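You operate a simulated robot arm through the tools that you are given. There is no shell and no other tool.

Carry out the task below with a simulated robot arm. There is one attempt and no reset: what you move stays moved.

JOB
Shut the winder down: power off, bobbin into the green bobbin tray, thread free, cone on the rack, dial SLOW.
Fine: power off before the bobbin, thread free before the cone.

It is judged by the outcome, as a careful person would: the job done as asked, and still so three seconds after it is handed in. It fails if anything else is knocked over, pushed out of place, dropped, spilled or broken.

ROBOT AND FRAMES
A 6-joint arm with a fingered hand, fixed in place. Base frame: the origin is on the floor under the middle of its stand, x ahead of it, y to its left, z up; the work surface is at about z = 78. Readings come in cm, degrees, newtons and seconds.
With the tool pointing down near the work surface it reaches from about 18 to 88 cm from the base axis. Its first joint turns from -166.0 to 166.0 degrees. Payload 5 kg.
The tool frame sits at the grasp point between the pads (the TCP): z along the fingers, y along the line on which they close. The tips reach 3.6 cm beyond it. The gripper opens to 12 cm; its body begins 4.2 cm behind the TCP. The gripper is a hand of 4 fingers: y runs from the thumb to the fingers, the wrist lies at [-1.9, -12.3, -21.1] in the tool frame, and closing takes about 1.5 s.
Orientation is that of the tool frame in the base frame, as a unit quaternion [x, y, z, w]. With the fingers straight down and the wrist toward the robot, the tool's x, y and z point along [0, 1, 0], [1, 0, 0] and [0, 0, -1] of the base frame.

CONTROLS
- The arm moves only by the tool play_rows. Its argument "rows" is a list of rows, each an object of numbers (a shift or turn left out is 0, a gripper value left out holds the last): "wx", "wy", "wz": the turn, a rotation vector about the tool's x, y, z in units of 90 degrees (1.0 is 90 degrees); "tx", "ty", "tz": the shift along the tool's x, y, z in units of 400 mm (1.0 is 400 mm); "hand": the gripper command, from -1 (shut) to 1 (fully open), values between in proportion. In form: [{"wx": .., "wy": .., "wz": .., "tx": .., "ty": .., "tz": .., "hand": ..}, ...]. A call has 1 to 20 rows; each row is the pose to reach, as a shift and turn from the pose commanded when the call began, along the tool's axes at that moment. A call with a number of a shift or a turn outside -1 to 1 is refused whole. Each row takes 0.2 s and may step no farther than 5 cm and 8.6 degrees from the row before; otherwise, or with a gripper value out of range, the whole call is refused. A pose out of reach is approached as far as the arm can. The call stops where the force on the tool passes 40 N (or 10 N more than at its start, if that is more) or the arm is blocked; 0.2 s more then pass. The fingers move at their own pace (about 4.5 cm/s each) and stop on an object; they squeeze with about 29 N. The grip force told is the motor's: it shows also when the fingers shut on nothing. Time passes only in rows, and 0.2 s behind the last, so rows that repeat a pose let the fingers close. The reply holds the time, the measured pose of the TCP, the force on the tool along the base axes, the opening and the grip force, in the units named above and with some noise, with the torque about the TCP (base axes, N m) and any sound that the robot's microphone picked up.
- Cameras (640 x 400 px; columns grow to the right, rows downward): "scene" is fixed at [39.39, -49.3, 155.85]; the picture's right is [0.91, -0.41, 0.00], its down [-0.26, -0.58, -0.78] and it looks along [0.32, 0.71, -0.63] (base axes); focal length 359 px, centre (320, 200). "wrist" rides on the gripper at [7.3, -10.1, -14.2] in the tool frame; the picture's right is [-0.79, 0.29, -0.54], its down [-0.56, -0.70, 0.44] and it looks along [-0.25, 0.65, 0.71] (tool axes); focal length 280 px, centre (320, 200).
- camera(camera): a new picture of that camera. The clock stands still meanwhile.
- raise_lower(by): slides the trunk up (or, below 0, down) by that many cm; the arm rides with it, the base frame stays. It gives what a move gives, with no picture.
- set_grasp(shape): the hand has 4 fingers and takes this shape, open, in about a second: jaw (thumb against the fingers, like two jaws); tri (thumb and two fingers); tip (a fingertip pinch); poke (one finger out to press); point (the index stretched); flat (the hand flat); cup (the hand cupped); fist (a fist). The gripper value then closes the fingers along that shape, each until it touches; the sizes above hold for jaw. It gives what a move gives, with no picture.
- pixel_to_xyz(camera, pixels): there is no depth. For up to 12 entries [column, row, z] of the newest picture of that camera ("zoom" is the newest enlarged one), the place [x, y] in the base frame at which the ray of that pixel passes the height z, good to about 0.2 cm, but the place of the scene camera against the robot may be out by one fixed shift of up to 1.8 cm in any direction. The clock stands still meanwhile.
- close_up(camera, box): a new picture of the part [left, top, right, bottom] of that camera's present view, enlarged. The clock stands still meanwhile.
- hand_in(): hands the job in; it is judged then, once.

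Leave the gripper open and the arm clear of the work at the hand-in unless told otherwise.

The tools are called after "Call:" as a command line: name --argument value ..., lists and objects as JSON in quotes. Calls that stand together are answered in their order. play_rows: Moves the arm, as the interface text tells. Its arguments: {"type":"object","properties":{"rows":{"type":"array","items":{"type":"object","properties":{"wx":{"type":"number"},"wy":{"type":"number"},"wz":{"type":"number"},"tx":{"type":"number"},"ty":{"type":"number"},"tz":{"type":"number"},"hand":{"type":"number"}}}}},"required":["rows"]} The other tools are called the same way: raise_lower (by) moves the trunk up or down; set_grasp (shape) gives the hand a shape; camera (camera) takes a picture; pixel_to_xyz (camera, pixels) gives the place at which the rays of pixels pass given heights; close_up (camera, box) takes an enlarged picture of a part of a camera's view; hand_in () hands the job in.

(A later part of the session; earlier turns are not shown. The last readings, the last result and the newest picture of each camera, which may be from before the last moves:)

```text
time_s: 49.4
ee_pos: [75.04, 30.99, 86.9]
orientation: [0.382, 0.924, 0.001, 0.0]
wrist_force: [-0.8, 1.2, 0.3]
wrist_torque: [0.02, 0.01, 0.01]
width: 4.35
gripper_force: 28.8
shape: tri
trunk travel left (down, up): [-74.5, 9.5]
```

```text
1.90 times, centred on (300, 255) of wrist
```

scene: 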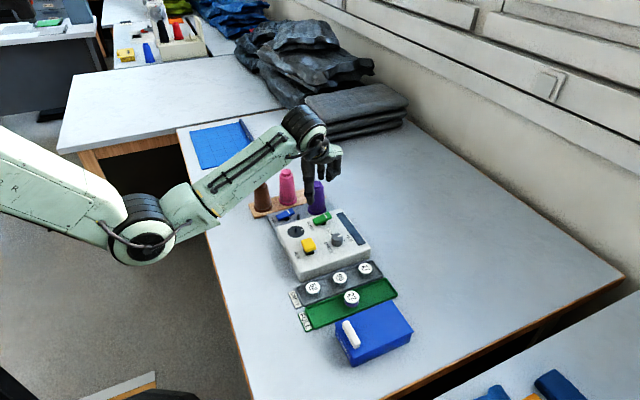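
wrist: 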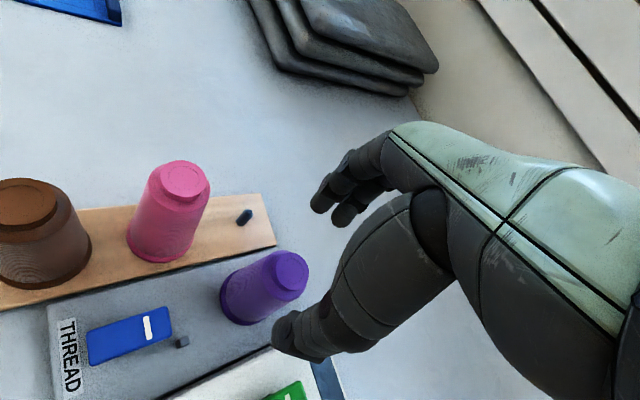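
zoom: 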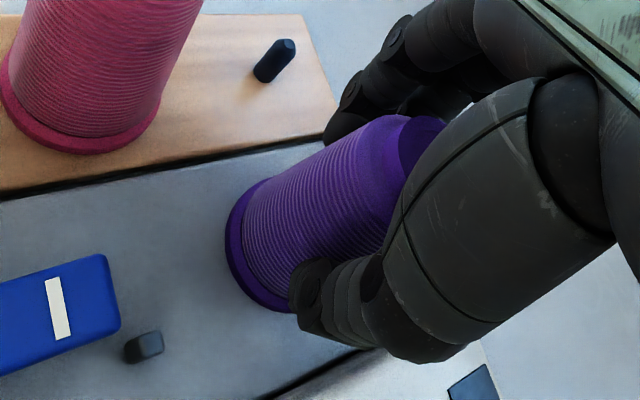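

Grip holds at 4.35 cm. Lifting the cone straight up 6 cm, slowly at first.

Call:
play_rows --rows '[{"tz": -0.015}, {"tz": -0.03}, {"tz": -0.05}, {"tz": -0.075}, {"tz": -0.1}, {"tz": -0.125}, {"tz": -0.15}, {"tz": -0.15}]'

Call:
close_up --camera "scene" --box '[256, 140, 384, 220]'

Call:
close_up --camera "wrist" --box '[140, 150, 380, 360]'

```text
time_s: 51.2
ee_pos: [75.05, 31.0, 92.84]
orientation: [0.383, 0.924, 0.0, -0.001]
wrist_force: [-0.2, -0.1, -2.3]
wrist_torque: [0.0, 0.01, -0.02]
width: 4.37
gripper_force: 29.0
shape: tri
trunk travel left (down, up): [-74.5, 9.5]
```

```text
5.00 times, centred on (320, 180) of scene
```

zoom: 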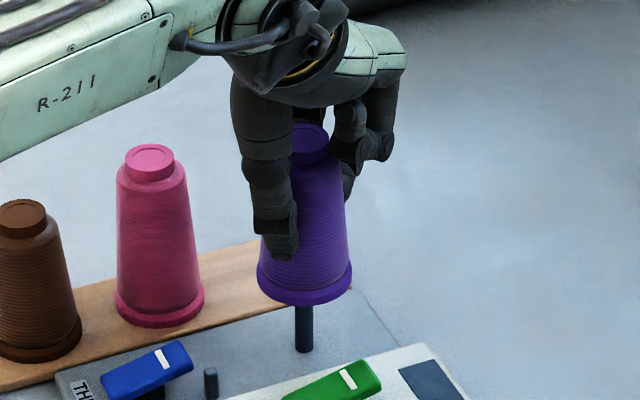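

```text
1.90 times, centred on (260, 255) of wrist
```

zoom: 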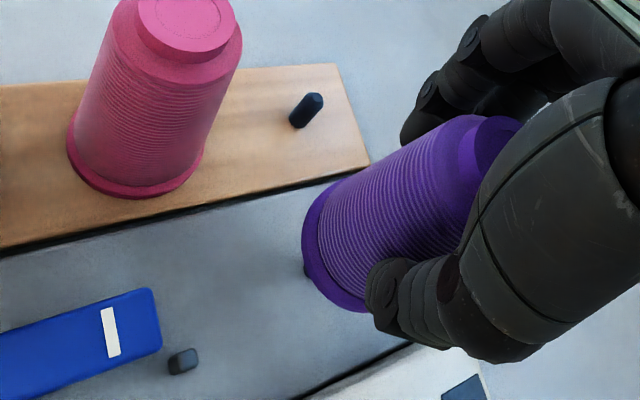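

The cone is off the plate and its spindle shows below. I'll raise another 4 cm to be clear of the spindle for certain.

Call:
play_rows --rows '[{"tz": -0.03}, {"tz": -0.06}, {"tz": -0.1}, {"tz": -0.1}]'

Call:
close_up --camera "scene" --box '[256, 130, 384, 210]'

Call:
close_up --camera "wrist" --box '[140, 150, 380, 360]'

```text
time_s: 52.2
ee_pos: [75.07, 30.93, 96.63]
orientation: [0.382, 0.924, 0.001, 0.001]
wrist_force: [0.6, -0.1, -1.3]
wrist_torque: [0.01, 0.02, 0.02]
width: 4.34
gripper_force: 29.4
shape: tri
trunk travel left (down, up): [-74.5, 9.5]
```

```text
5.00 times, centred on (320, 170) of scene
```

zoom: 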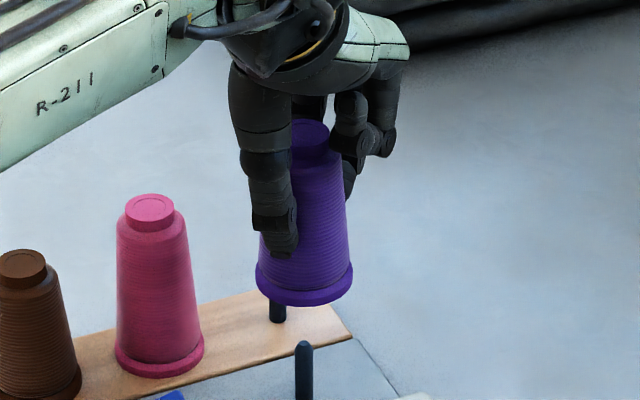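

```text
1.90 times, centred on (260, 255) of wrist
```

zoom: 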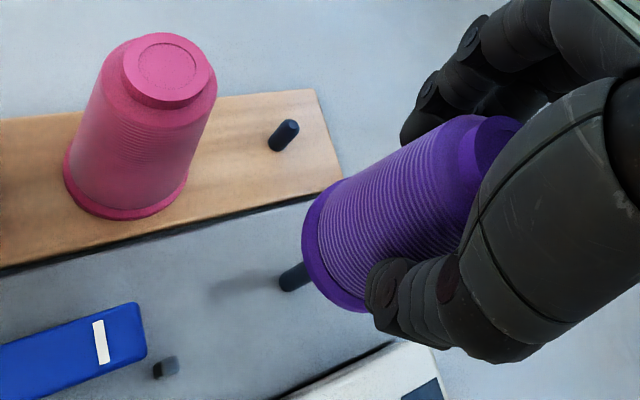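

The spindle is fully visible, so the cone is clear. Now I'll carry it at this height to over the empty peg: shift (+2.0, +8.7).

Call:
play_rows --rows '[{"tx": 0.03, "ty": 0.048}, {"tx": 0.06, "ty": 0.095}, {"tx": 0.09, "ty": 0.143}, {"tx": 0.1191, "ty": 0.1888}, {"tx": 0.1191, "ty": 0.1888}]'

Call:
close_up --camera "scene" --box '[256, 120, 384, 200]'

Call:
camera --camera "wrist"

```text
time_s: 53.4
ee_pos: [76.88, 39.66, 96.78]
orientation: [0.383, 0.924, 0.001, 0.001]
wrist_force: [0.1, -0.8, -1.5]
wrist_torque: [0.01, -0.02, 0.01]
width: 4.35
gripper_force: 28.8
shape: tri
trunk travel left (down, up): [-74.5, 9.5]
```

```text
5.00 times, centred on (320, 160) of scene
```

zoom: 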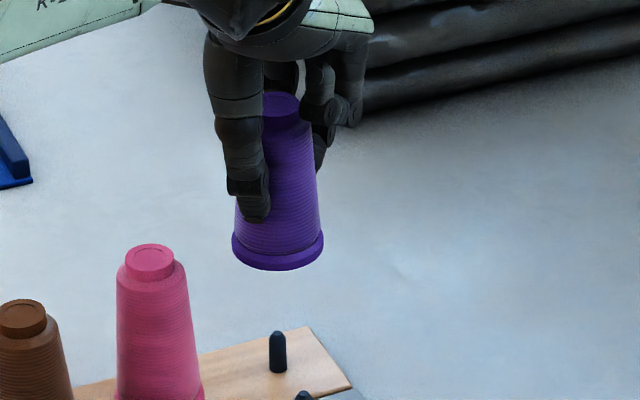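

```text
taken
```

wrist: 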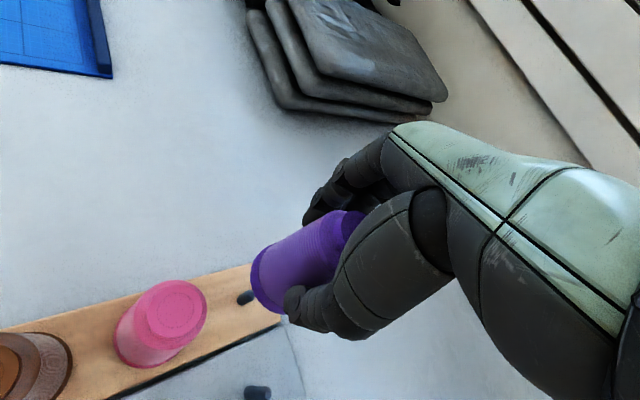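

Over the peg, no reach problem. Checking alignment: zoom on the peg and cone base in both views.

Call:
close_up --camera "wrist" --box '[200, 240, 328, 320]'

Call:
close_up --camera "scene" --box '[290, 160, 338, 200]'

```text
5.00 times, centred on (264, 280) of wrist
```

zoom: 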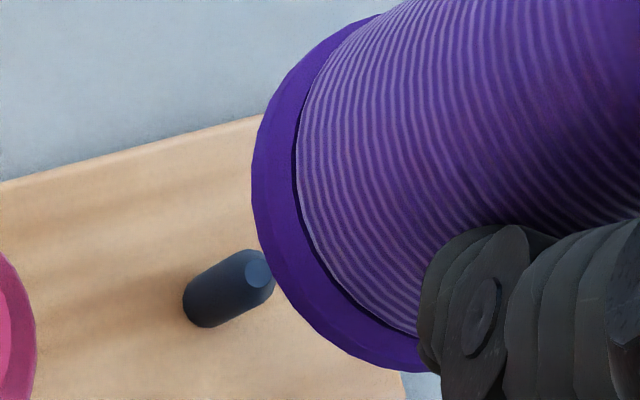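

```text
10.00 times, centred on (314, 180) of scene
```

zoom: 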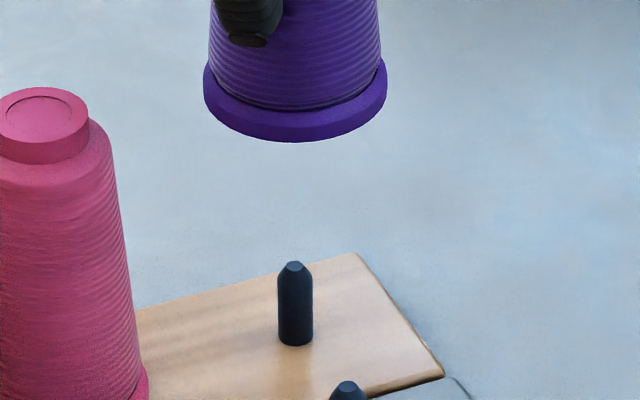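

Call:
pixel_to_xyz --camera "wrist" --pixels '[[251.8, 294.4, 82], [251.8, 294.4, 82.3], [240.6, 301.4, 79.3]]'

Call:
pixel_to_xyz --camera "scene" --pixels '[[311.5, 186.6, 82], [311.5, 194, 79.3], [316.8, 198.5, 83]]'

```text
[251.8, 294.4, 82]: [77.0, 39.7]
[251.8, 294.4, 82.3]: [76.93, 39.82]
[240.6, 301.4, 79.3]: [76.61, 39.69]
```

```text
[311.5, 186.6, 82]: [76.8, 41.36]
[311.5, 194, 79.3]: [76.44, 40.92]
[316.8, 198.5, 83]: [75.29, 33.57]
```

Call:
close_up --camera "wrist" --box '[216, 350, 296, 400]'

Call:
pixel_to_xyz --camera "scene" --pixels '[[311.5, 194.3, 79.0], [316.6, 210.2, 79.0], [311.5, 194.3, 79.5], [316.6, 210.2, 79.5]]'

```text
8.00 times, centred on (256, 375) of wrist
```

zoom: 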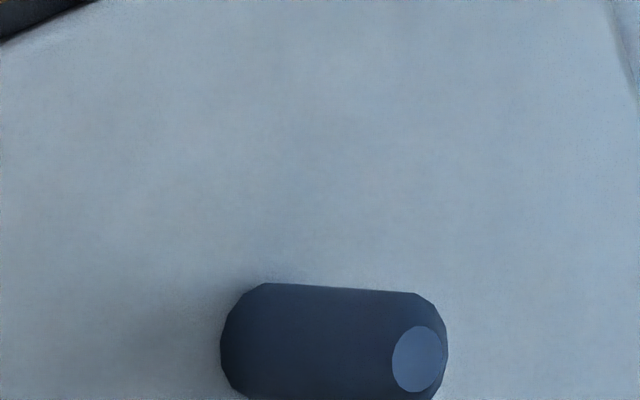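

```text
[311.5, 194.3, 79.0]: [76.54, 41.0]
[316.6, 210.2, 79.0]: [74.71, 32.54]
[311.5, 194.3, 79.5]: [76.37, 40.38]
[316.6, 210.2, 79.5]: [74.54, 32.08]
```

Call:
pixel_to_xyz --camera "wrist" --pixels '[[268.25, 394.75, 82], [268.25, 394.75, 83], [268.25, 394.75, 84], [247.25, 393, 79], [250, 393, 79.3]]'

```text
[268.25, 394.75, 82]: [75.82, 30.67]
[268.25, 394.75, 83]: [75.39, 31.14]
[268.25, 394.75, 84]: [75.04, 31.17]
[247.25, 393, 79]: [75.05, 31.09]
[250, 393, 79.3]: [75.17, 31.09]
```

Spindle ≈ (75.05, 31.05), peg ≈ (76.82, 39.70): displacement matches what I moved, so the cone axis is over the peg within ~1–2 mm. Lowering until its base is just above the peg's tip.

Call:
play_rows --rows '[{"tz": 0.05, "ty": -0.001}, {"tz": 0.1, "ty": -0.001}, {"tz": 0.13, "ty": -0.001}, {"tz": 0.15, "ty": -0.001}, {"tz": 0.15, "ty": -0.001}]'

Call:
close_up --camera "scene" --box '[280, 150, 344, 200]'

Call:
close_up --camera "wrist" --box '[160, 200, 352, 320]'

```text
time_s: 54.6
ee_pos: [75.98, 38.61, 91.54]
orientation: [0.383, 0.924, 0.0, 0.0]
wrist_force: [-0.6, -0.7, -1.5]
wrist_torque: [0.0, -0.03, 0.02]
width: 4.31
gripper_force: 28.6
shape: tri
out of reach, approached as far as the arm can: row 2, 3, 4, 5
trunk travel left (down, up): [-74.5, 9.5]
```

```text
8.00 times, centred on (312, 175) of scene
```

zoom: 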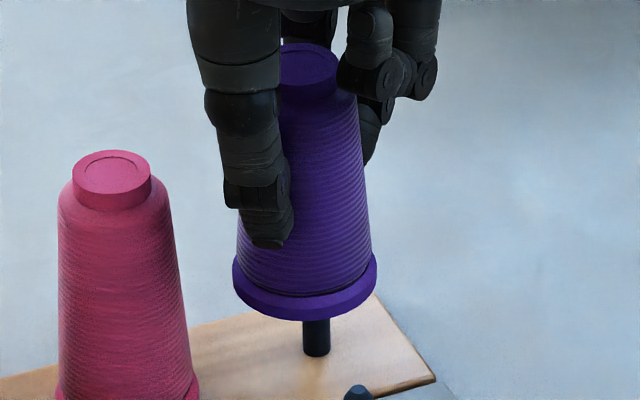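

```text
3.33 times, centred on (256, 260) of wrist
```

zoom: 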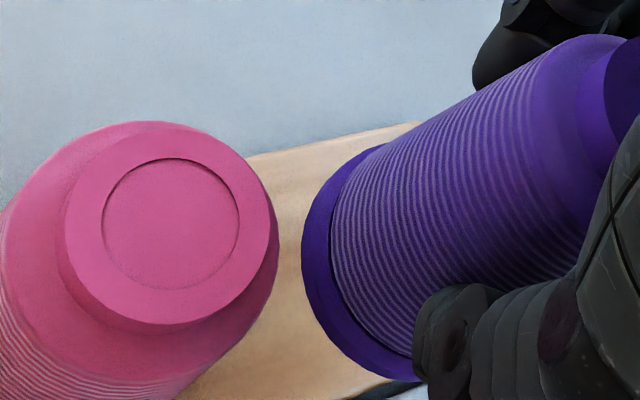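

The shoulder is too high for this spot (out of reach, stopped at (76.0, 38.6, 91.5), peg not touched). I'll go up with the arm, re-centre, then lower the trunk to gain reach.

Call:
play_rows --rows '[{"tz": -0.09, "tx": 0.001, "ty": 0.005}, {"tz": -0.18, "tx": 0.0015, "ty": 0.012}, {"tz": -0.27, "tx": 0.002, "ty": 0.02}, {"tz": -0.36, "tx": 0.0025, "ty": 0.028}, {"tz": -0.45, "tx": 0.0025, "ty": 0.033}, {"tz": -0.45, "tx": 0.0025, "ty": 0.033}]'

Call:
camera --camera "scene"

```text
time_s: 56.0
ee_pos: [80.76, 42.14, 108.34]
orientation: [0.383, 0.924, 0.0, 0.0]
wrist_force: [-0.1, 0.6, -2.3]
wrist_torque: [0.02, 0.01, -0.01]
width: 4.33
gripper_force: 29.2
shape: tri
out of reach, approached as far as the arm can: row 1, 2, 3, 4, 5, 6
trunk travel left (down, up): [-74.5, 9.5]
```

```text
taken
```

scene: 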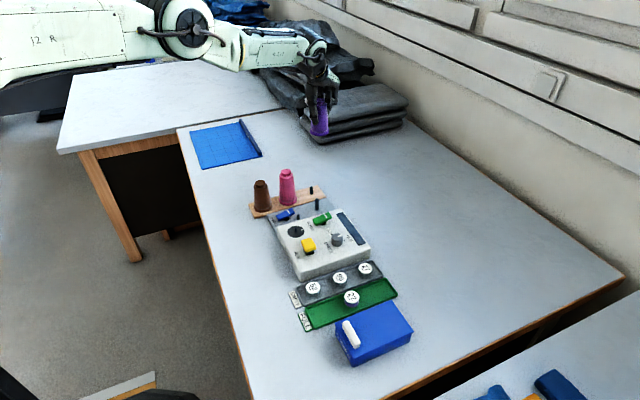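

The arm stretched straight and swung to an elbow-up posture at (80.8, 42.1, 108.3); the cone is still held and nothing was touched. I'll try drawing the hand back inward gently in small steps to see whether it follows.

Call:
play_rows --rows '[{"tx": 0.008, "ty": -0.035}, {"tx": 0.016, "ty": -0.075}, {"tx": 0.0247, "ty": -0.113}, {"tx": 0.0247, "ty": -0.113}]'

Call:
camera --camera "scene"

```text
time_s: 57.0
ee_pos: [80.88, 41.3, 107.19]
orientation: [0.383, 0.924, 0.0, 0.0]
wrist_force: [-0.3, 0.1, -2.2]
wrist_torque: [0.0, 0.01, -0.01]
width: 4.36
gripper_force: 29.2
shape: tri
out of reach, approached as far as the arm can: row 1, 2, 3, 4
trunk travel left (down, up): [-74.5, 9.5]
```

```text
taken
```

scene: 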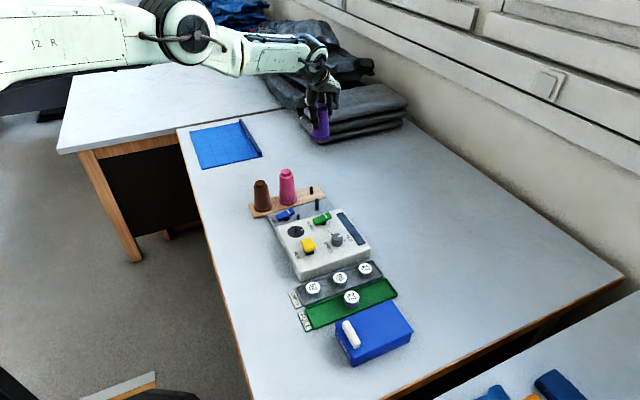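

The arm is stuck fully straight (on its reach sphere). To unfold the elbow the right way, I'll first swing upward with slight outward stretch — the hand at z≈122 is clear of everything — and then draw inward.

Call:
play_rows --rows '[{"tz": -0.07, "tx": -0.006, "ty": 0.018}, {"tz": -0.15, "tx": -0.012, "ty": 0.036}, {"tz": -0.23, "tx": -0.02, "ty": 0.055}, {"tz": -0.3, "tx": -0.026, "ty": 0.07}, {"tz": -0.375, "tx": -0.032, "ty": 0.085}, {"tz": -0.375, "tx": -0.032, "ty": 0.085}]'

Call:
camera --camera "scene"

```text
time_s: 58.4
ee_pos: [83.12, 42.33, 121.95]
orientation: [0.383, 0.924, -0.001, 0.0]
wrist_force: [-0.6, 0.0, -2.2]
wrist_torque: [0.0, 0.0, 0.0]
width: 4.32
gripper_force: 28.8
shape: tri
out of reach, approached as far as the arm can: row 2, 3, 4, 5, 6
trunk travel left (down, up): [-74.5, 9.5]
```

```text
taken
```

scene: 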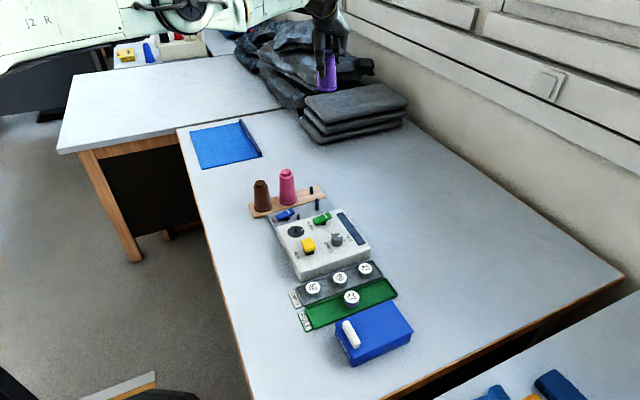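

Now drawing inward from here to see if the elbow folds properly.

Call:
play_rows --rows '[{"tx": 0.012, "ty": -0.035}, {"tx": 0.024, "ty": -0.07}, {"tx": 0.035, "ty": -0.106}, {"tx": 0.05, "ty": -0.15}, {"tx": 0.05, "ty": -0.15}]'

Call:
camera --camera "scene"

```text
time_s: 59.6
ee_pos: [77.29, 39.19, 122.15]
orientation: [0.383, 0.924, 0.001, 0.001]
wrist_force: [-0.4, 0.3, -1.5]
wrist_torque: [0.0, -0.01, 0.01]
width: 4.3
gripper_force: 28.9
shape: tri
trunk travel left (down, up): [-74.5, 9.5]
```

```text
taken
```

scene: 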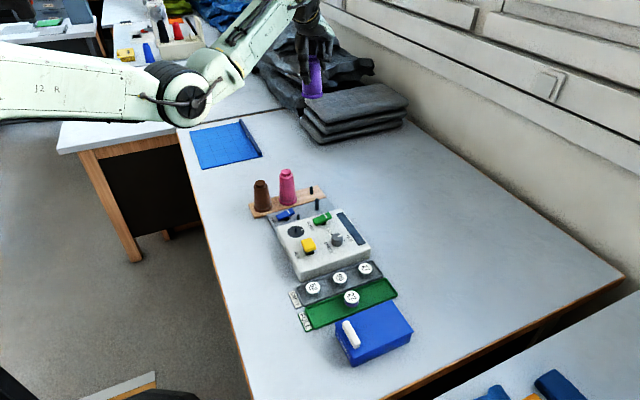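

The elbow folded down properly again at (77.3, 39.2, 122.2). Before lowering the trunk 25 cm, I check how far the grey stack is from this vertical path.

Call:
pixel_to_xyz --camera "scene" --pixels '[[302, 122, 79], [308, 132, 79], [325, 144, 79], [304, 97, 88], [278, 95, 85], [330, 118, 88], [310, 190, 82]]'

```text
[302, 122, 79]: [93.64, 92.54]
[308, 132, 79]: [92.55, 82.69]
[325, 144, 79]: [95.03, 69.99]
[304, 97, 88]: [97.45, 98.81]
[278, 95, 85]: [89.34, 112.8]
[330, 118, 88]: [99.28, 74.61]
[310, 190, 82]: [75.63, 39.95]
```

The grey stack is 25+ cm away, so the vertical path is clear. Lowering the trunk 25 cm (hand goes to z≈97, cone base ≈89, well above the peg).

Call:
raise_lower --by -25

Call:
camera --camera "scene"

Call:
camera --camera "wrist"

```text
time_s: 62.2
ee_pos: [77.43, 39.27, 97.02]
orientation: [0.383, 0.924, 0.001, 0.0]
wrist_force: [-1.1, 1.1, -1.0]
wrist_torque: [-0.01, 0.0, -0.01]
width: 4.3
gripper_force: 28.8
shape: tri
trunk travel left (down, up): [-49.5, 34.5]
```

```text
taken
```

scene: 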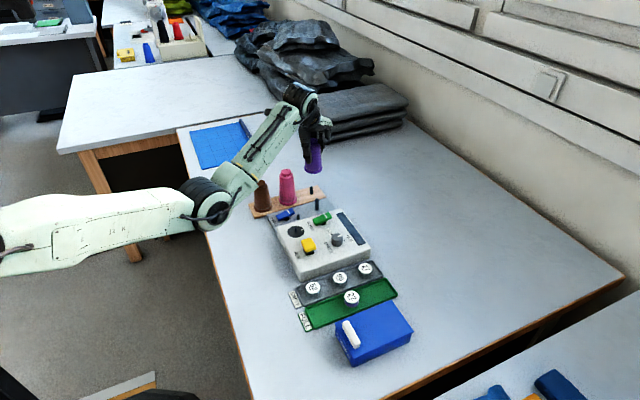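

```text
taken
```

wrist: 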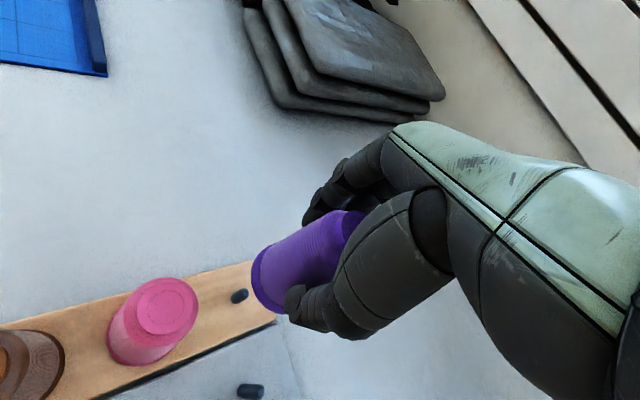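

Shifting to the exact spot over the peg (76.84, 39.60) and lowering until the base is about 1 cm above the peg tip.

Call:
play_rows --rows '[{"tx": 0.0163, "ty": -0.0046}, {"tx": 0.0163, "ty": -0.0046, "tz": 0.05}, {"tx": 0.0163, "ty": -0.0046, "tz": 0.1}, {"tx": 0.0163, "ty": -0.0046, "tz": 0.14}, {"tx": 0.0163, "ty": -0.0046, "tz": 0.14}]'

Call:
close_up --camera "scene" --box '[280, 150, 344, 200]'

Call:
close_up --camera "wrist" --box '[160, 200, 352, 320]'

```text
time_s: 63.4
ee_pos: [76.87, 39.57, 91.45]
orientation: [0.383, 0.924, 0.001, 0.0]
wrist_force: [-0.2, 0.6, -2.1]
wrist_torque: [0.01, 0.0, -0.02]
width: 4.3
gripper_force: 29.2
shape: tri
trunk travel left (down, up): [-49.5, 34.5]
```

```text
8.00 times, centred on (312, 175) of scene
```

zoom: 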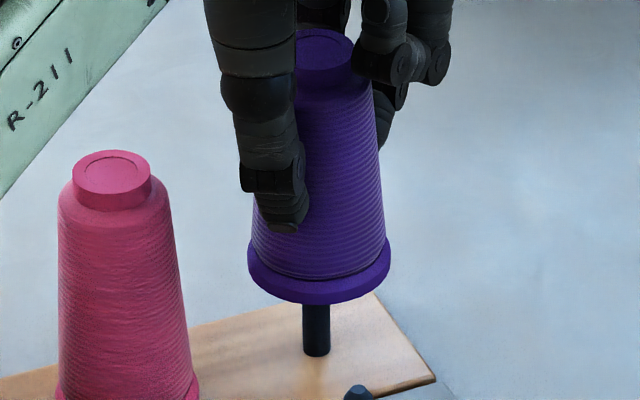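

```text
3.33 times, centred on (256, 260) of wrist
```

zoom: 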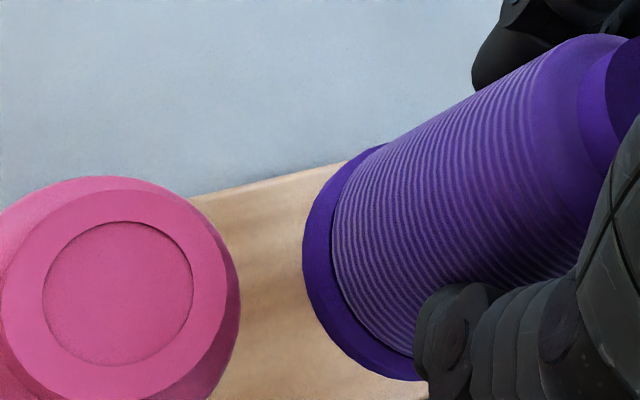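

In the scene picture the cone base is centred within ~1.5 mm of the peg; I'll trim that and lower slowly over the peg, watching the force.

Call:
play_rows --rows '[{"tx": 0.0035, "ty": -0.0014, "tz": 0.01}, {"tx": 0.0035, "ty": -0.0014, "tz": 0.02}, {"tx": 0.0035, "ty": -0.0014, "tz": 0.03}, {"tx": 0.0035, "ty": -0.0014, "tz": 0.04}, {"tx": 0.0035, "ty": -0.0014, "tz": 0.05}, {"tx": 0.0035, "ty": -0.0014, "tz": 0.06}, {"tx": 0.0035, "ty": -0.0014, "tz": 0.06}]'

Call:
close_up --camera "scene" --box '[280, 150, 344, 200]'

```text
time_s: 65.0
ee_pos: [76.67, 39.58, 89.0]
orientation: [0.384, 0.924, 0.0, 0.001]
wrist_force: [-0.1, -0.4, -1.5]
wrist_torque: [0.02, 0.01, -0.04]
width: 4.31
gripper_force: 29.2
shape: tri
trunk travel left (down, up): [-49.5, 34.5]
```

```text
8.00 times, centred on (312, 175) of scene
```

zoom: 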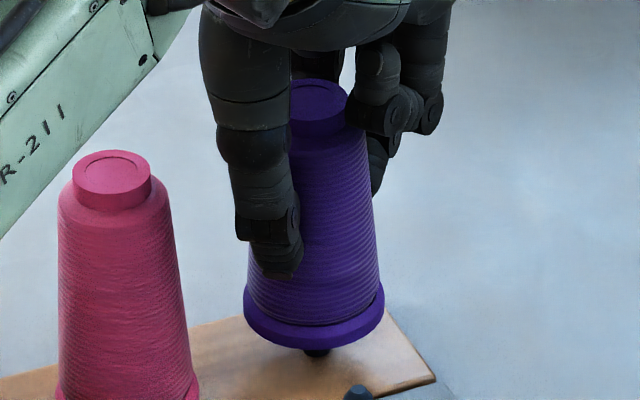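

No contact force while the base is already below the peg tip: the peg is in the hole. Continuing down to seat it.

Call:
play_rows --rows '[{"tz": 0.01}, {"tz": 0.02}, {"tz": 0.03}, {"tz": 0.037}, {"tz": 0.042}, {"tz": 0.042}]'

Call:
close_up --camera "scene" --box '[280, 150, 344, 200]'

```text
time_s: 66.4
ee_pos: [76.54, 39.7, 87.37]
orientation: [0.384, 0.923, 0.002, 0.0]
wrist_force: [-0.2, -0.6, -0.5]
wrist_torque: [-0.03, 0.0, 0.02]
width: 4.28
gripper_force: 28.9
shape: tri
trunk travel left (down, up): [-49.5, 34.5]
```

```text
8.00 times, centred on (312, 175) of scene
```

zoom: 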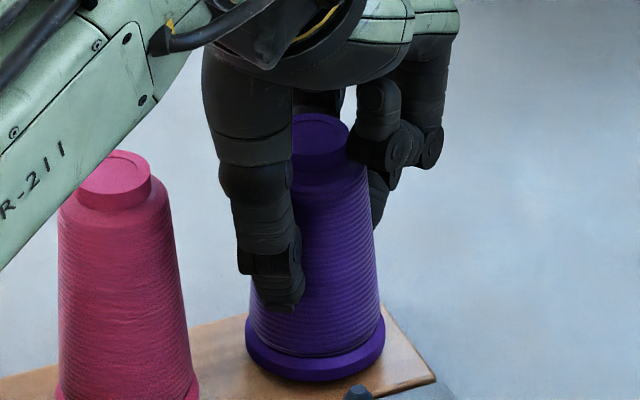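

Base looks nearly on the rack (z 87.4, no force yet). Lowering in 1–2 mm steps to contact.

Call:
play_rows --rows '[{"tz": 0.004}, {"tz": 0.008}, {"tz": 0.011}, {"tz": 0.011}]'

```text
time_s: 67.4
ee_pos: [76.57, 39.54, 86.89]
orientation: [0.383, 0.924, 0.001, 0.001]
wrist_force: [0.8, 0.0, -1.1]
wrist_torque: [0.01, -0.01, 0.0]
width: 4.31
gripper_force: 28.8
shape: tri
trunk travel left (down, up): [-49.5, 34.5]
```

Call:
play_rows --rows '[{"tz": 0.003}, {"tz": 0.006}, {"tz": 0.008}, {"tz": 0.008}]'

Call:
close_up --camera "scene" --box '[280, 150, 344, 200]'

```text
time_s: 68.4
ee_pos: [76.77, 39.65, 86.68]
orientation: [0.382, 0.924, 0.001, 0.002]
wrist_force: [0.8, -1.1, 3.5]
wrist_torque: [-0.01, -0.02, -0.01]
width: 4.29
gripper_force: 29.2
shape: tri
trunk travel left (down, up): [-49.5, 34.5]
```

```text
8.00 times, centred on (312, 175) of scene
```

zoom: 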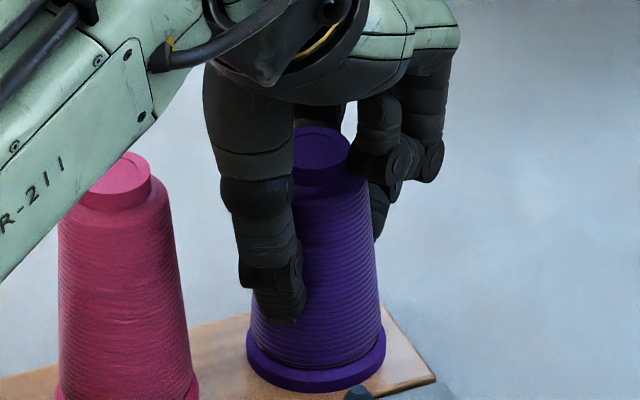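

Contact (about +4 N change): the cone stands on the rack. Opening the fingers moderately, then straight up.

Call:
play_rows --rows '[{"hand": -0.15}, {"hand": 0.05}, {"hand": 0.25}, {"hand": 0.35}, {"hand": 0.35}, {"hand": 0.35}, {"hand": 0.35}]'

Call:
close_up --camera "scene" --box '[280, 150, 344, 200]'

Call:
close_up --camera "wrist" --box '[160, 200, 352, 320]'

```text
time_s: 70.0
ee_pos: [76.71, 39.63, 86.42]
orientation: [0.383, 0.924, 0.001, 0.0]
wrist_force: [0.4, 0.4, -0.4]
wrist_torque: [-0.01, 0.03, -0.01]
width: 8.07
gripper_force: 0.0
shape: tri
trunk travel left (down, up): [-49.5, 34.5]
```

```text
8.00 times, centred on (312, 175) of scene
```

zoom: 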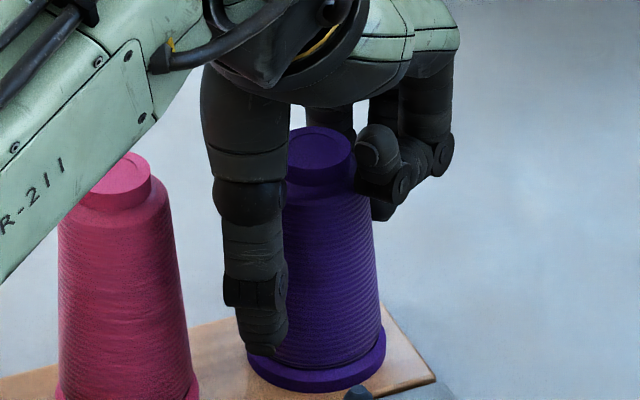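

```text
3.33 times, centred on (256, 260) of wrist
```

zoom: 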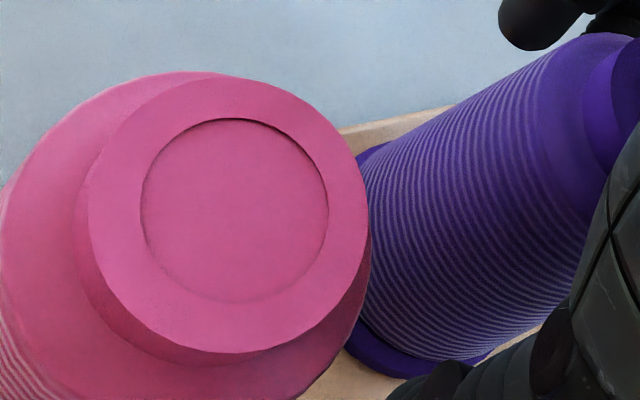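

Fingers are open and the cone stands upright. Rising straight up.

Call:
play_rows --rows '[{"tz": -0.03}, {"tz": -0.07}, {"tz": -0.13}, {"tz": -0.2}, {"tz": -0.28}, {"tz": -0.36}, {"tz": -0.36}]'

Call:
close_up --camera "scene" --box '[240, 140, 400, 240]'

Call:
camera --camera "scene"

```text
time_s: 71.6
ee_pos: [76.53, 39.61, 100.82]
orientation: [0.382, 0.924, 0.0, 0.0]
wrist_force: [0.4, -0.4, 0.4]
wrist_torque: [-0.02, 0.01, -0.01]
width: 8.07
gripper_force: 0.1
shape: tri
trunk travel left (down, up): [-49.5, 34.5]
```

```text
4.00 times, centred on (320, 190) of scene
```

zoom: 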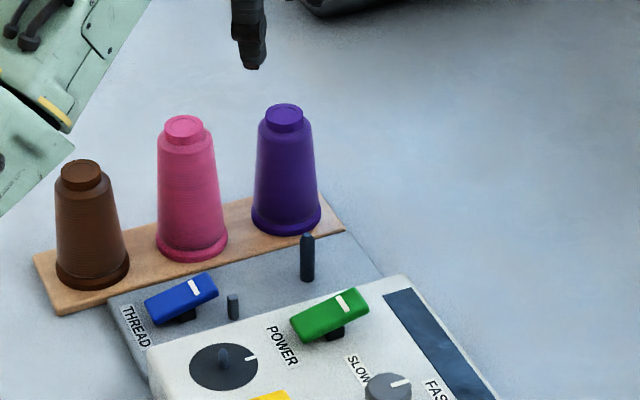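

```text
taken
```

scene: 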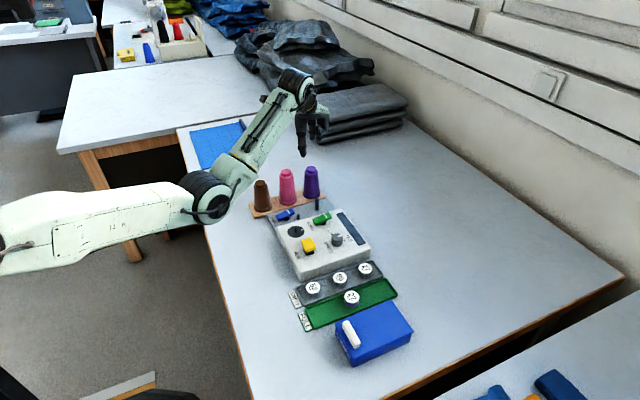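

The purple cone stands on its peg on the rack. Last, the dial. I'll fly at this height to about (72, 5), turning the hand back to the straight yaw, and look at the dial.

Call:
play_rows --rows '[{"tx": -0.066, "ty": -0.086, "wz": 0.06}, {"tx": -0.133, "ty": -0.173, "wz": 0.12}, {"tx": -0.2, "ty": -0.26, "wz": 0.18}, {"tx": -0.266, "ty": -0.345, "wz": 0.25}, {"tx": -0.333, "ty": -0.432, "wz": 0.31}, {"tx": -0.4, "ty": -0.518, "wz": 0.37}, {"tx": -0.466, "ty": -0.605, "wz": 0.44}, {"tx": -0.532, "ty": -0.691, "wz": 0.5}, {"tx": -0.532, "ty": -0.691, "wz": 0.5}]'

Call:
camera --camera "wrist"

Call:
close_up --camera "scene" --box '[300, 215, 380, 265]'

```text
time_s: 73.6
ee_pos: [71.97, 5.11, 101.31]
orientation: [0.708, 0.706, 0.0, 0.0]
wrist_force: [0.1, 0.2, 0.3]
wrist_torque: [-0.03, 0.02, 0.0]
width: 8.05
gripper_force: 0.2
shape: tri
trunk travel left (down, up): [-49.5, 34.5]
```

```text
taken
```

wrist: 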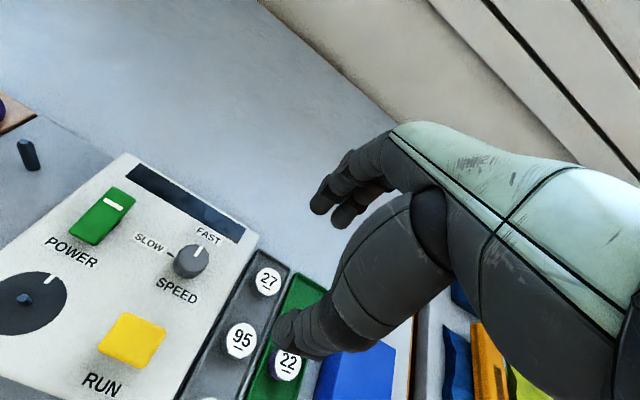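

```text
8.00 times, centred on (340, 240) of scene
```

zoom: 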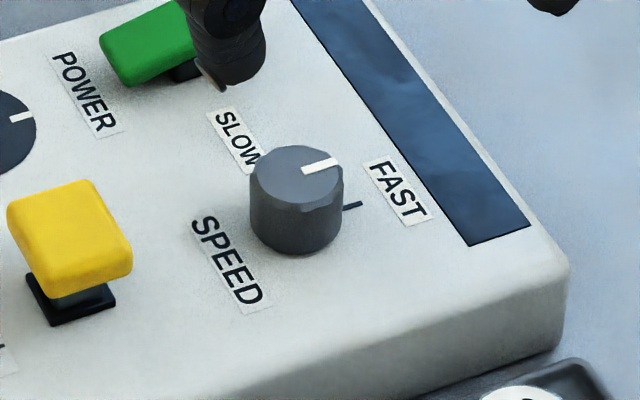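

Call:
close_up --camera "wrist" --box '[130, 215, 258, 305]'

```text
4.44 times, centred on (194, 260) of wrist
```

zoom: 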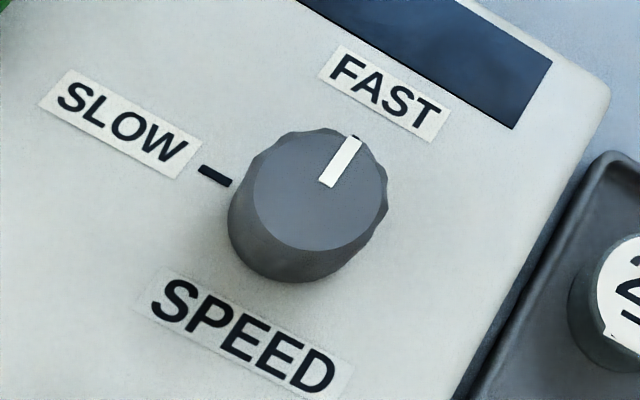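

Call:
pixel_to_xyz --camera "wrist" --pixels '[[193.8, 257.3, 84.3], [193.8, 257.3, 84.8], [188.1, 264, 82.6], [170.1, 254.6, 82.6], [201.2, 247.6, 84.5], [195.6, 256.2, 84.5], [178.7, 259, 84.5], [209.1, 260, 84.5], [132, 340, 86], [226, 228, 82.6]]'

```text
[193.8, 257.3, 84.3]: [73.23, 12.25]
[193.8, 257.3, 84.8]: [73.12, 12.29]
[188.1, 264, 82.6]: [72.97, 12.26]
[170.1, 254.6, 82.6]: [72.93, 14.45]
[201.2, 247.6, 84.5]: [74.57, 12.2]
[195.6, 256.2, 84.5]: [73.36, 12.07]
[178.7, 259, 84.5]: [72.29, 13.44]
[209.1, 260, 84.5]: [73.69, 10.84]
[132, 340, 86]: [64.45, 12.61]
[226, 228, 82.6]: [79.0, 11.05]
```

Dial axis ≈ (73.1, 12.3); pointer along +x (FAST), SLOW tick exactly in +y: it needs a 90° turn counter-clockwise seen from above. I'll pre-turn the hand to yaw -45° above the dial so the turn can run from -45° to +45°.

Call:
play_rows --rows '[{"tx": 0.045, "ty": 0.007, "wz": 0.09, "hand": 0.1}, {"tx": 0.09, "ty": 0.014, "wz": 0.18, "hand": 0.1}, {"tx": 0.135, "ty": 0.021, "wz": 0.27, "hand": 0.1}, {"tx": 0.179, "ty": 0.028, "wz": 0.36, "hand": 0.1}, {"tx": 0.179, "ty": 0.028, "wz": 0.45, "hand": 0.1}, {"tx": 0.179, "ty": 0.028, "wz": 0.5, "hand": 0.1}, {"tx": 0.179, "ty": 0.028, "wz": 0.5, "hand": 0.1}]'

Call:
camera --camera "wrist"

Call:
camera --camera "scene"

```text
time_s: 75.2
ee_pos: [74.05, 12.23, 100.68]
orientation: [0.924, 0.383, 0.002, 0.0]
wrist_force: [-0.2, -0.1, 0.1]
wrist_torque: [0.0, -0.01, 0.0]
width: 6.64
gripper_force: 0.0
shape: tri
out of reach, approached as far as the arm can: row 6, 7
trunk travel left (down, up): [-49.5, 34.5]
```

```text
taken
```

wrist: 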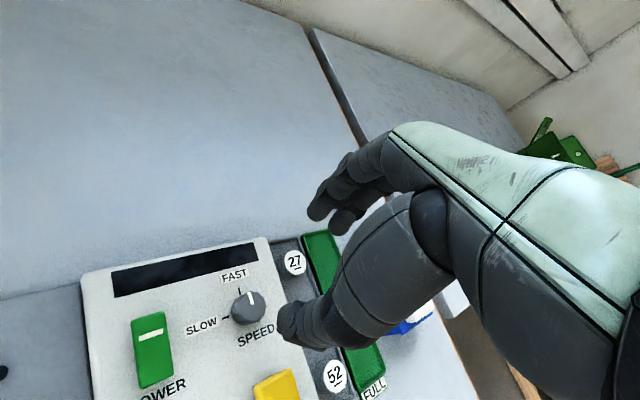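

```text
taken
```

scene: 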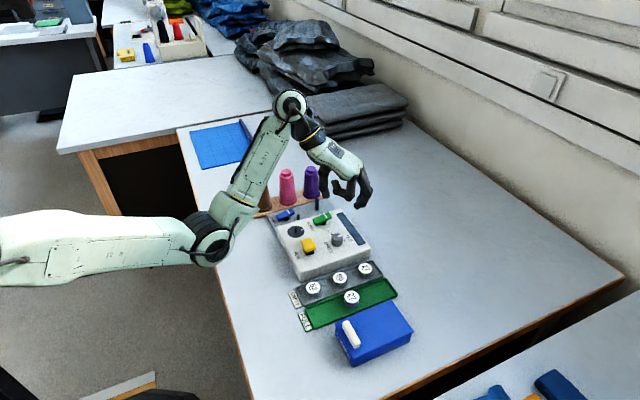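

Slightly out of reach at this height with the trunk this low. I'll raise the trunk 10 cm, then come down over the dial with the arm.

Call:
raise_lower --by 10

Call:
play_rows --rows '[{"tz": 0.09}, {"tz": 0.18}, {"tz": 0.27}, {"tz": 0.36}, {"tz": 0.45}, {"tz": 0.45}]'

Call:
camera --camera "wrist"

Call:
close_up --camera "scene" --box '[260, 160, 404, 250]'

```text
time_s: 76.5
ee_pos: [74.07, 12.23, 110.49]
orientation: [0.924, 0.382, 0.002, 0.001]
wrist_force: [0.0, 1.7, -0.2]
wrist_torque: [-0.02, 0.0, -0.02]
width: 6.64
gripper_force: 0.0
shape: tri
trunk travel left (down, up): [-59.5, 24.5]
```

```text
time_s: 78.0
ee_pos: [73.74, 12.2, 92.55]
orientation: [0.924, 0.383, 0.003, 0.001]
wrist_force: [-0.4, 0.4, -0.5]
wrist_torque: [0.02, 0.0, 0.0]
width: 6.65
gripper_force: 0.1
shape: tri
trunk travel left (down, up): [-59.5, 24.5]
```

```text
taken
```

wrist: 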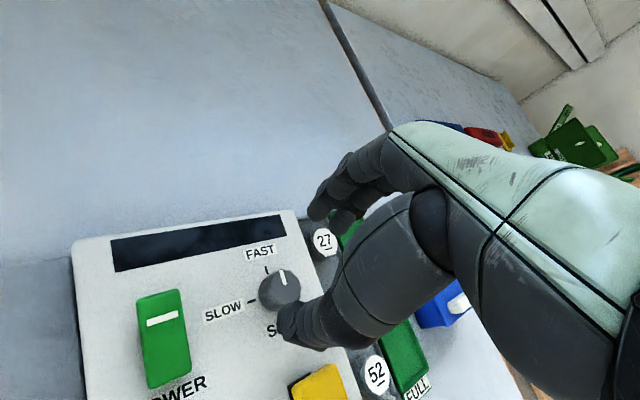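

```text
4.44 times, centred on (332, 205) of scene
```

zoom: 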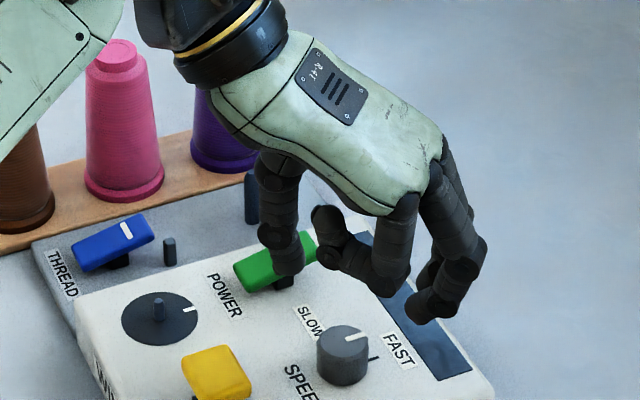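

Call:
close_up --camera "wrist" --box '[230, 240, 326, 330]'

```text
4.44 times, centred on (278, 285) of wrist
```

zoom: 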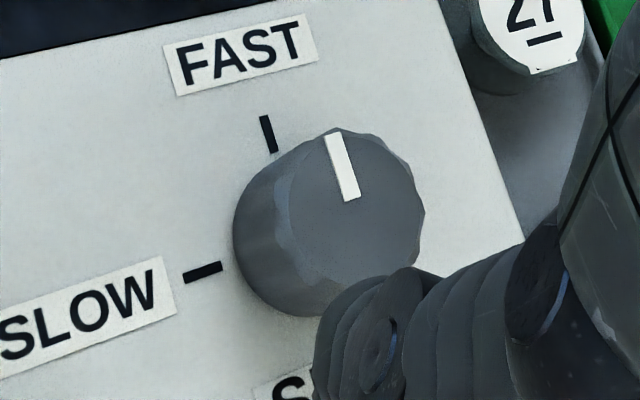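

Call:
pixel_to_xyz --camera "wrist" --pixels '[[286.3, 285.9, 84.5], [286.3, 285.9, 85], [266.6, 275.4, 82.6], [251.5, 301.3, 82.6], [277, 294, 82.6]]'

```text
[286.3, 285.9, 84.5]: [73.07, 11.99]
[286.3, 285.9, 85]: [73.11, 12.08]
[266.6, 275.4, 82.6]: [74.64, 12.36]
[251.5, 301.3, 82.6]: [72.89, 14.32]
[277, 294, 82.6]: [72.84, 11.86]
```

Ticks confirm the dial centre ≈ (73.05, 12.2). Trim and lower so the tips come to about 0.5 cm above the winder's top, straddling the dial.

Call:
play_rows --rows '[{"tx": -0.0122, "ty": -0.0122, "tz": 0.04}, {"tx": -0.0122, "ty": -0.0122, "tz": 0.08}, {"tx": -0.0122, "ty": -0.0122, "tz": 0.11}, {"tx": -0.0122, "ty": -0.0122, "tz": 0.13}, {"tx": -0.0122, "ty": -0.0122, "tz": 0.145}, {"tx": -0.0122, "ty": -0.0122, "tz": 0.145}]'

Call:
camera --camera "wrist"

Call:
close_up --camera "scene" --box '[280, 180, 392, 250]'

```text
time_s: 79.3
ee_pos: [73.28, 12.03, 86.6]
orientation: [0.924, 0.383, 0.002, 0.0]
wrist_force: [0.7, -0.3, -0.2]
wrist_torque: [-0.02, -0.01, 0.0]
width: 6.63
gripper_force: 0.0
shape: tri
trunk travel left (down, up): [-59.5, 24.5]
```

```text
taken
```

wrist: 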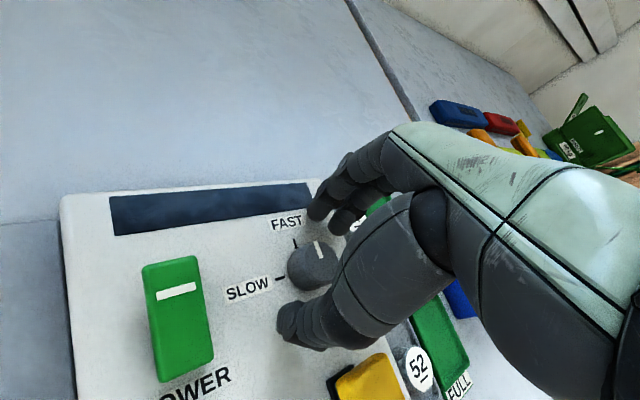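

```text
5.71 times, centred on (336, 215) of scene
```

zoom: 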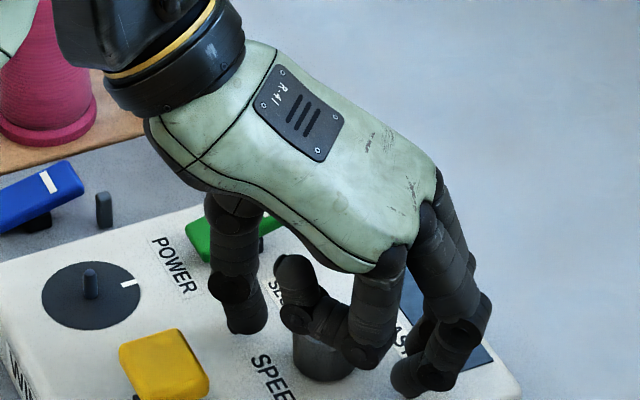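

Fingers straddle the dial without contact. A 2 mm trim toward the thumb, then close.

Call:
play_rows --rows '[{"ty": -0.006, "hand": 0.1}, {"ty": -0.006, "hand": -0.2}, {"ty": -0.006, "hand": -0.5}, {"ty": -0.006, "hand": -1}, {"ty": -0.006, "hand": -1}, {"ty": -0.006, "hand": -1}, {"ty": -0.006, "hand": -1}, {"ty": -0.006, "hand": -1}]'

Call:
close_up --camera "wrist" --box '[230, 180, 390, 360]'

Call:
close_up --camera "scene" --box '[280, 180, 392, 250]'

```text
time_s: 81.2
ee_pos: [73.09, 12.35, 86.54]
orientation: [0.924, 0.382, 0.001, 0.001]
wrist_force: [-1.8, 1.7, -1.8]
wrist_torque: [0.01, 0.0, 0.01]
width: 2.28
gripper_force: 28.6
shape: tri
trunk travel left (down, up): [-59.5, 24.5]
```

```text
2.22 times, centred on (310, 270) of wrist
```

zoom: 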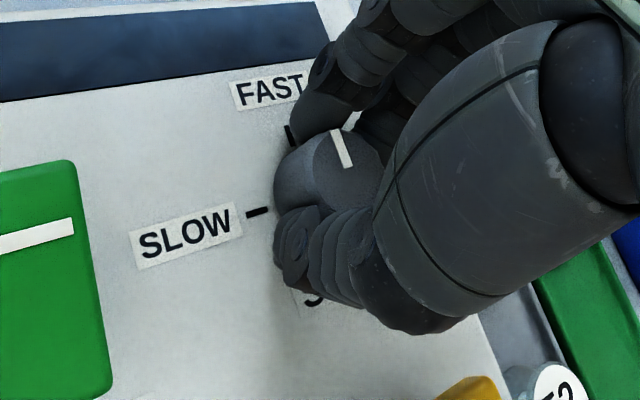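

```text
5.71 times, centred on (336, 215) of scene
```

zoom: 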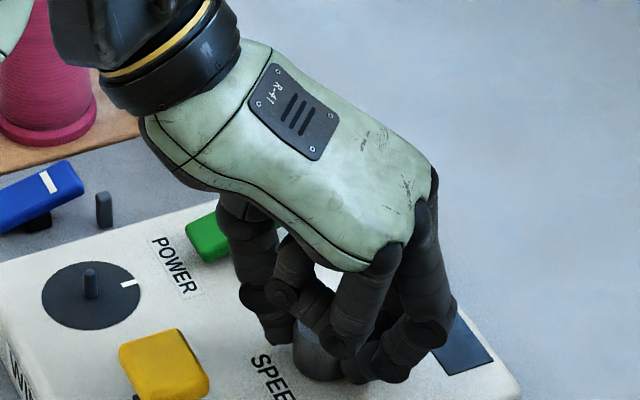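

Dial gripped (2.28 cm, 29 N). Turning counter-clockwise (seen from above), first half: 45°.

Call:
play_rows --rows '[{"wz": -0.07}, {"wz": -0.14}, {"wz": -0.21}, {"wz": -0.28}, {"wz": -0.35}, {"wz": -0.42}, {"wz": -0.5}, {"wz": -0.5}]'

Call:
close_up --camera "wrist" --box '[230, 180, 390, 360]'

Call:
close_up --camera "scene" --box '[280, 180, 392, 250]'

```text
time_s: 83.0
ee_pos: [73.16, 12.38, 86.65]
orientation: [0.706, 0.708, -0.001, 0.001]
wrist_force: [-13.7, -3.5, -13.0]
wrist_torque: [-0.03, 0.42, 0.0]
width: 2.17
gripper_force: 29.1
shape: tri
trunk travel left (down, up): [-59.5, 24.5]
```

```text
2.22 times, centred on (310, 270) of wrist
```

zoom: 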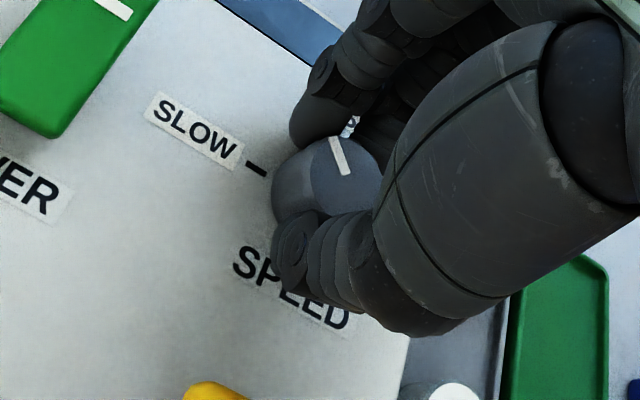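

```text
5.71 times, centred on (336, 215) of scene
```

zoom: 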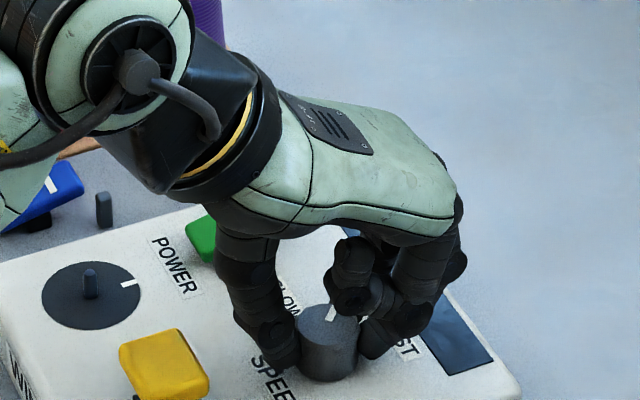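

The dial turns with the hand. A side force of ~14 N shows the grip axis is slightly off the dial axis; I'll relieve it by shifting ~1.5 mm to -x and 0.5 mm down before continuing.

Call:
play_rows --rows '[{"ty": -0.002, "tx": -0.0005, "tz": 0.001}, {"ty": -0.004, "tx": -0.001, "tz": 0.002}, {"ty": -0.004, "tx": -0.001, "tz": 0.002}]'

```text
time_s: 83.8
ee_pos: [73.08, 12.32, 86.8]
orientation: [0.706, 0.708, 0.001, 0.001]
wrist_force: [-11.5, -0.7, -15.3]
wrist_torque: [-0.05, 0.36, -0.05]
width: 2.13
gripper_force: 29.4
shape: tri
trunk travel left (down, up): [-59.5, 24.5]
```

Side and pull forces persist, so I'll regrip: open, look at the pointer and centring, then close again.

Call:
play_rows --rows '[{"hand": -0.4}, {"hand": -0.1}, {"hand": 0.1}, {"hand": 0.1}, {"hand": 0.1}, {"hand": 0.1}]'

Call:
close_up --camera "wrist" --box '[230, 180, 390, 360]'

Call:
close_up --camera "scene" --box '[280, 180, 392, 250]'

```text
time_s: 85.2
ee_pos: [73.03, 12.25, 86.77]
orientation: [0.707, 0.707, 0.002, 0.003]
wrist_force: [-0.2, 0.2, 0.0]
wrist_torque: [-0.02, 0.04, 0.02]
width: 6.52
gripper_force: 0.0
shape: tri
trunk travel left (down, up): [-59.5, 24.5]
```

```text
2.22 times, centred on (310, 270) of wrist
```

zoom: 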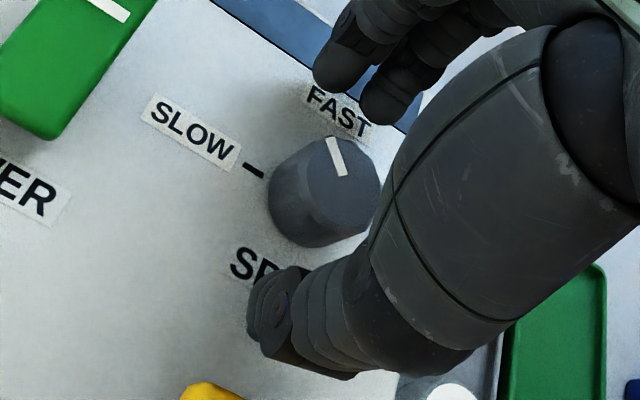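

```text
5.71 times, centred on (336, 215) of scene
```

zoom: 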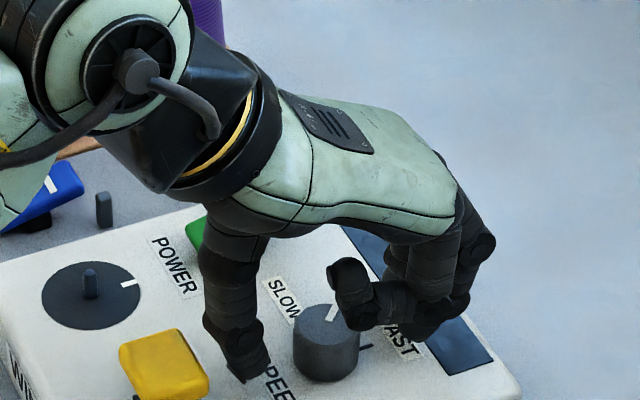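

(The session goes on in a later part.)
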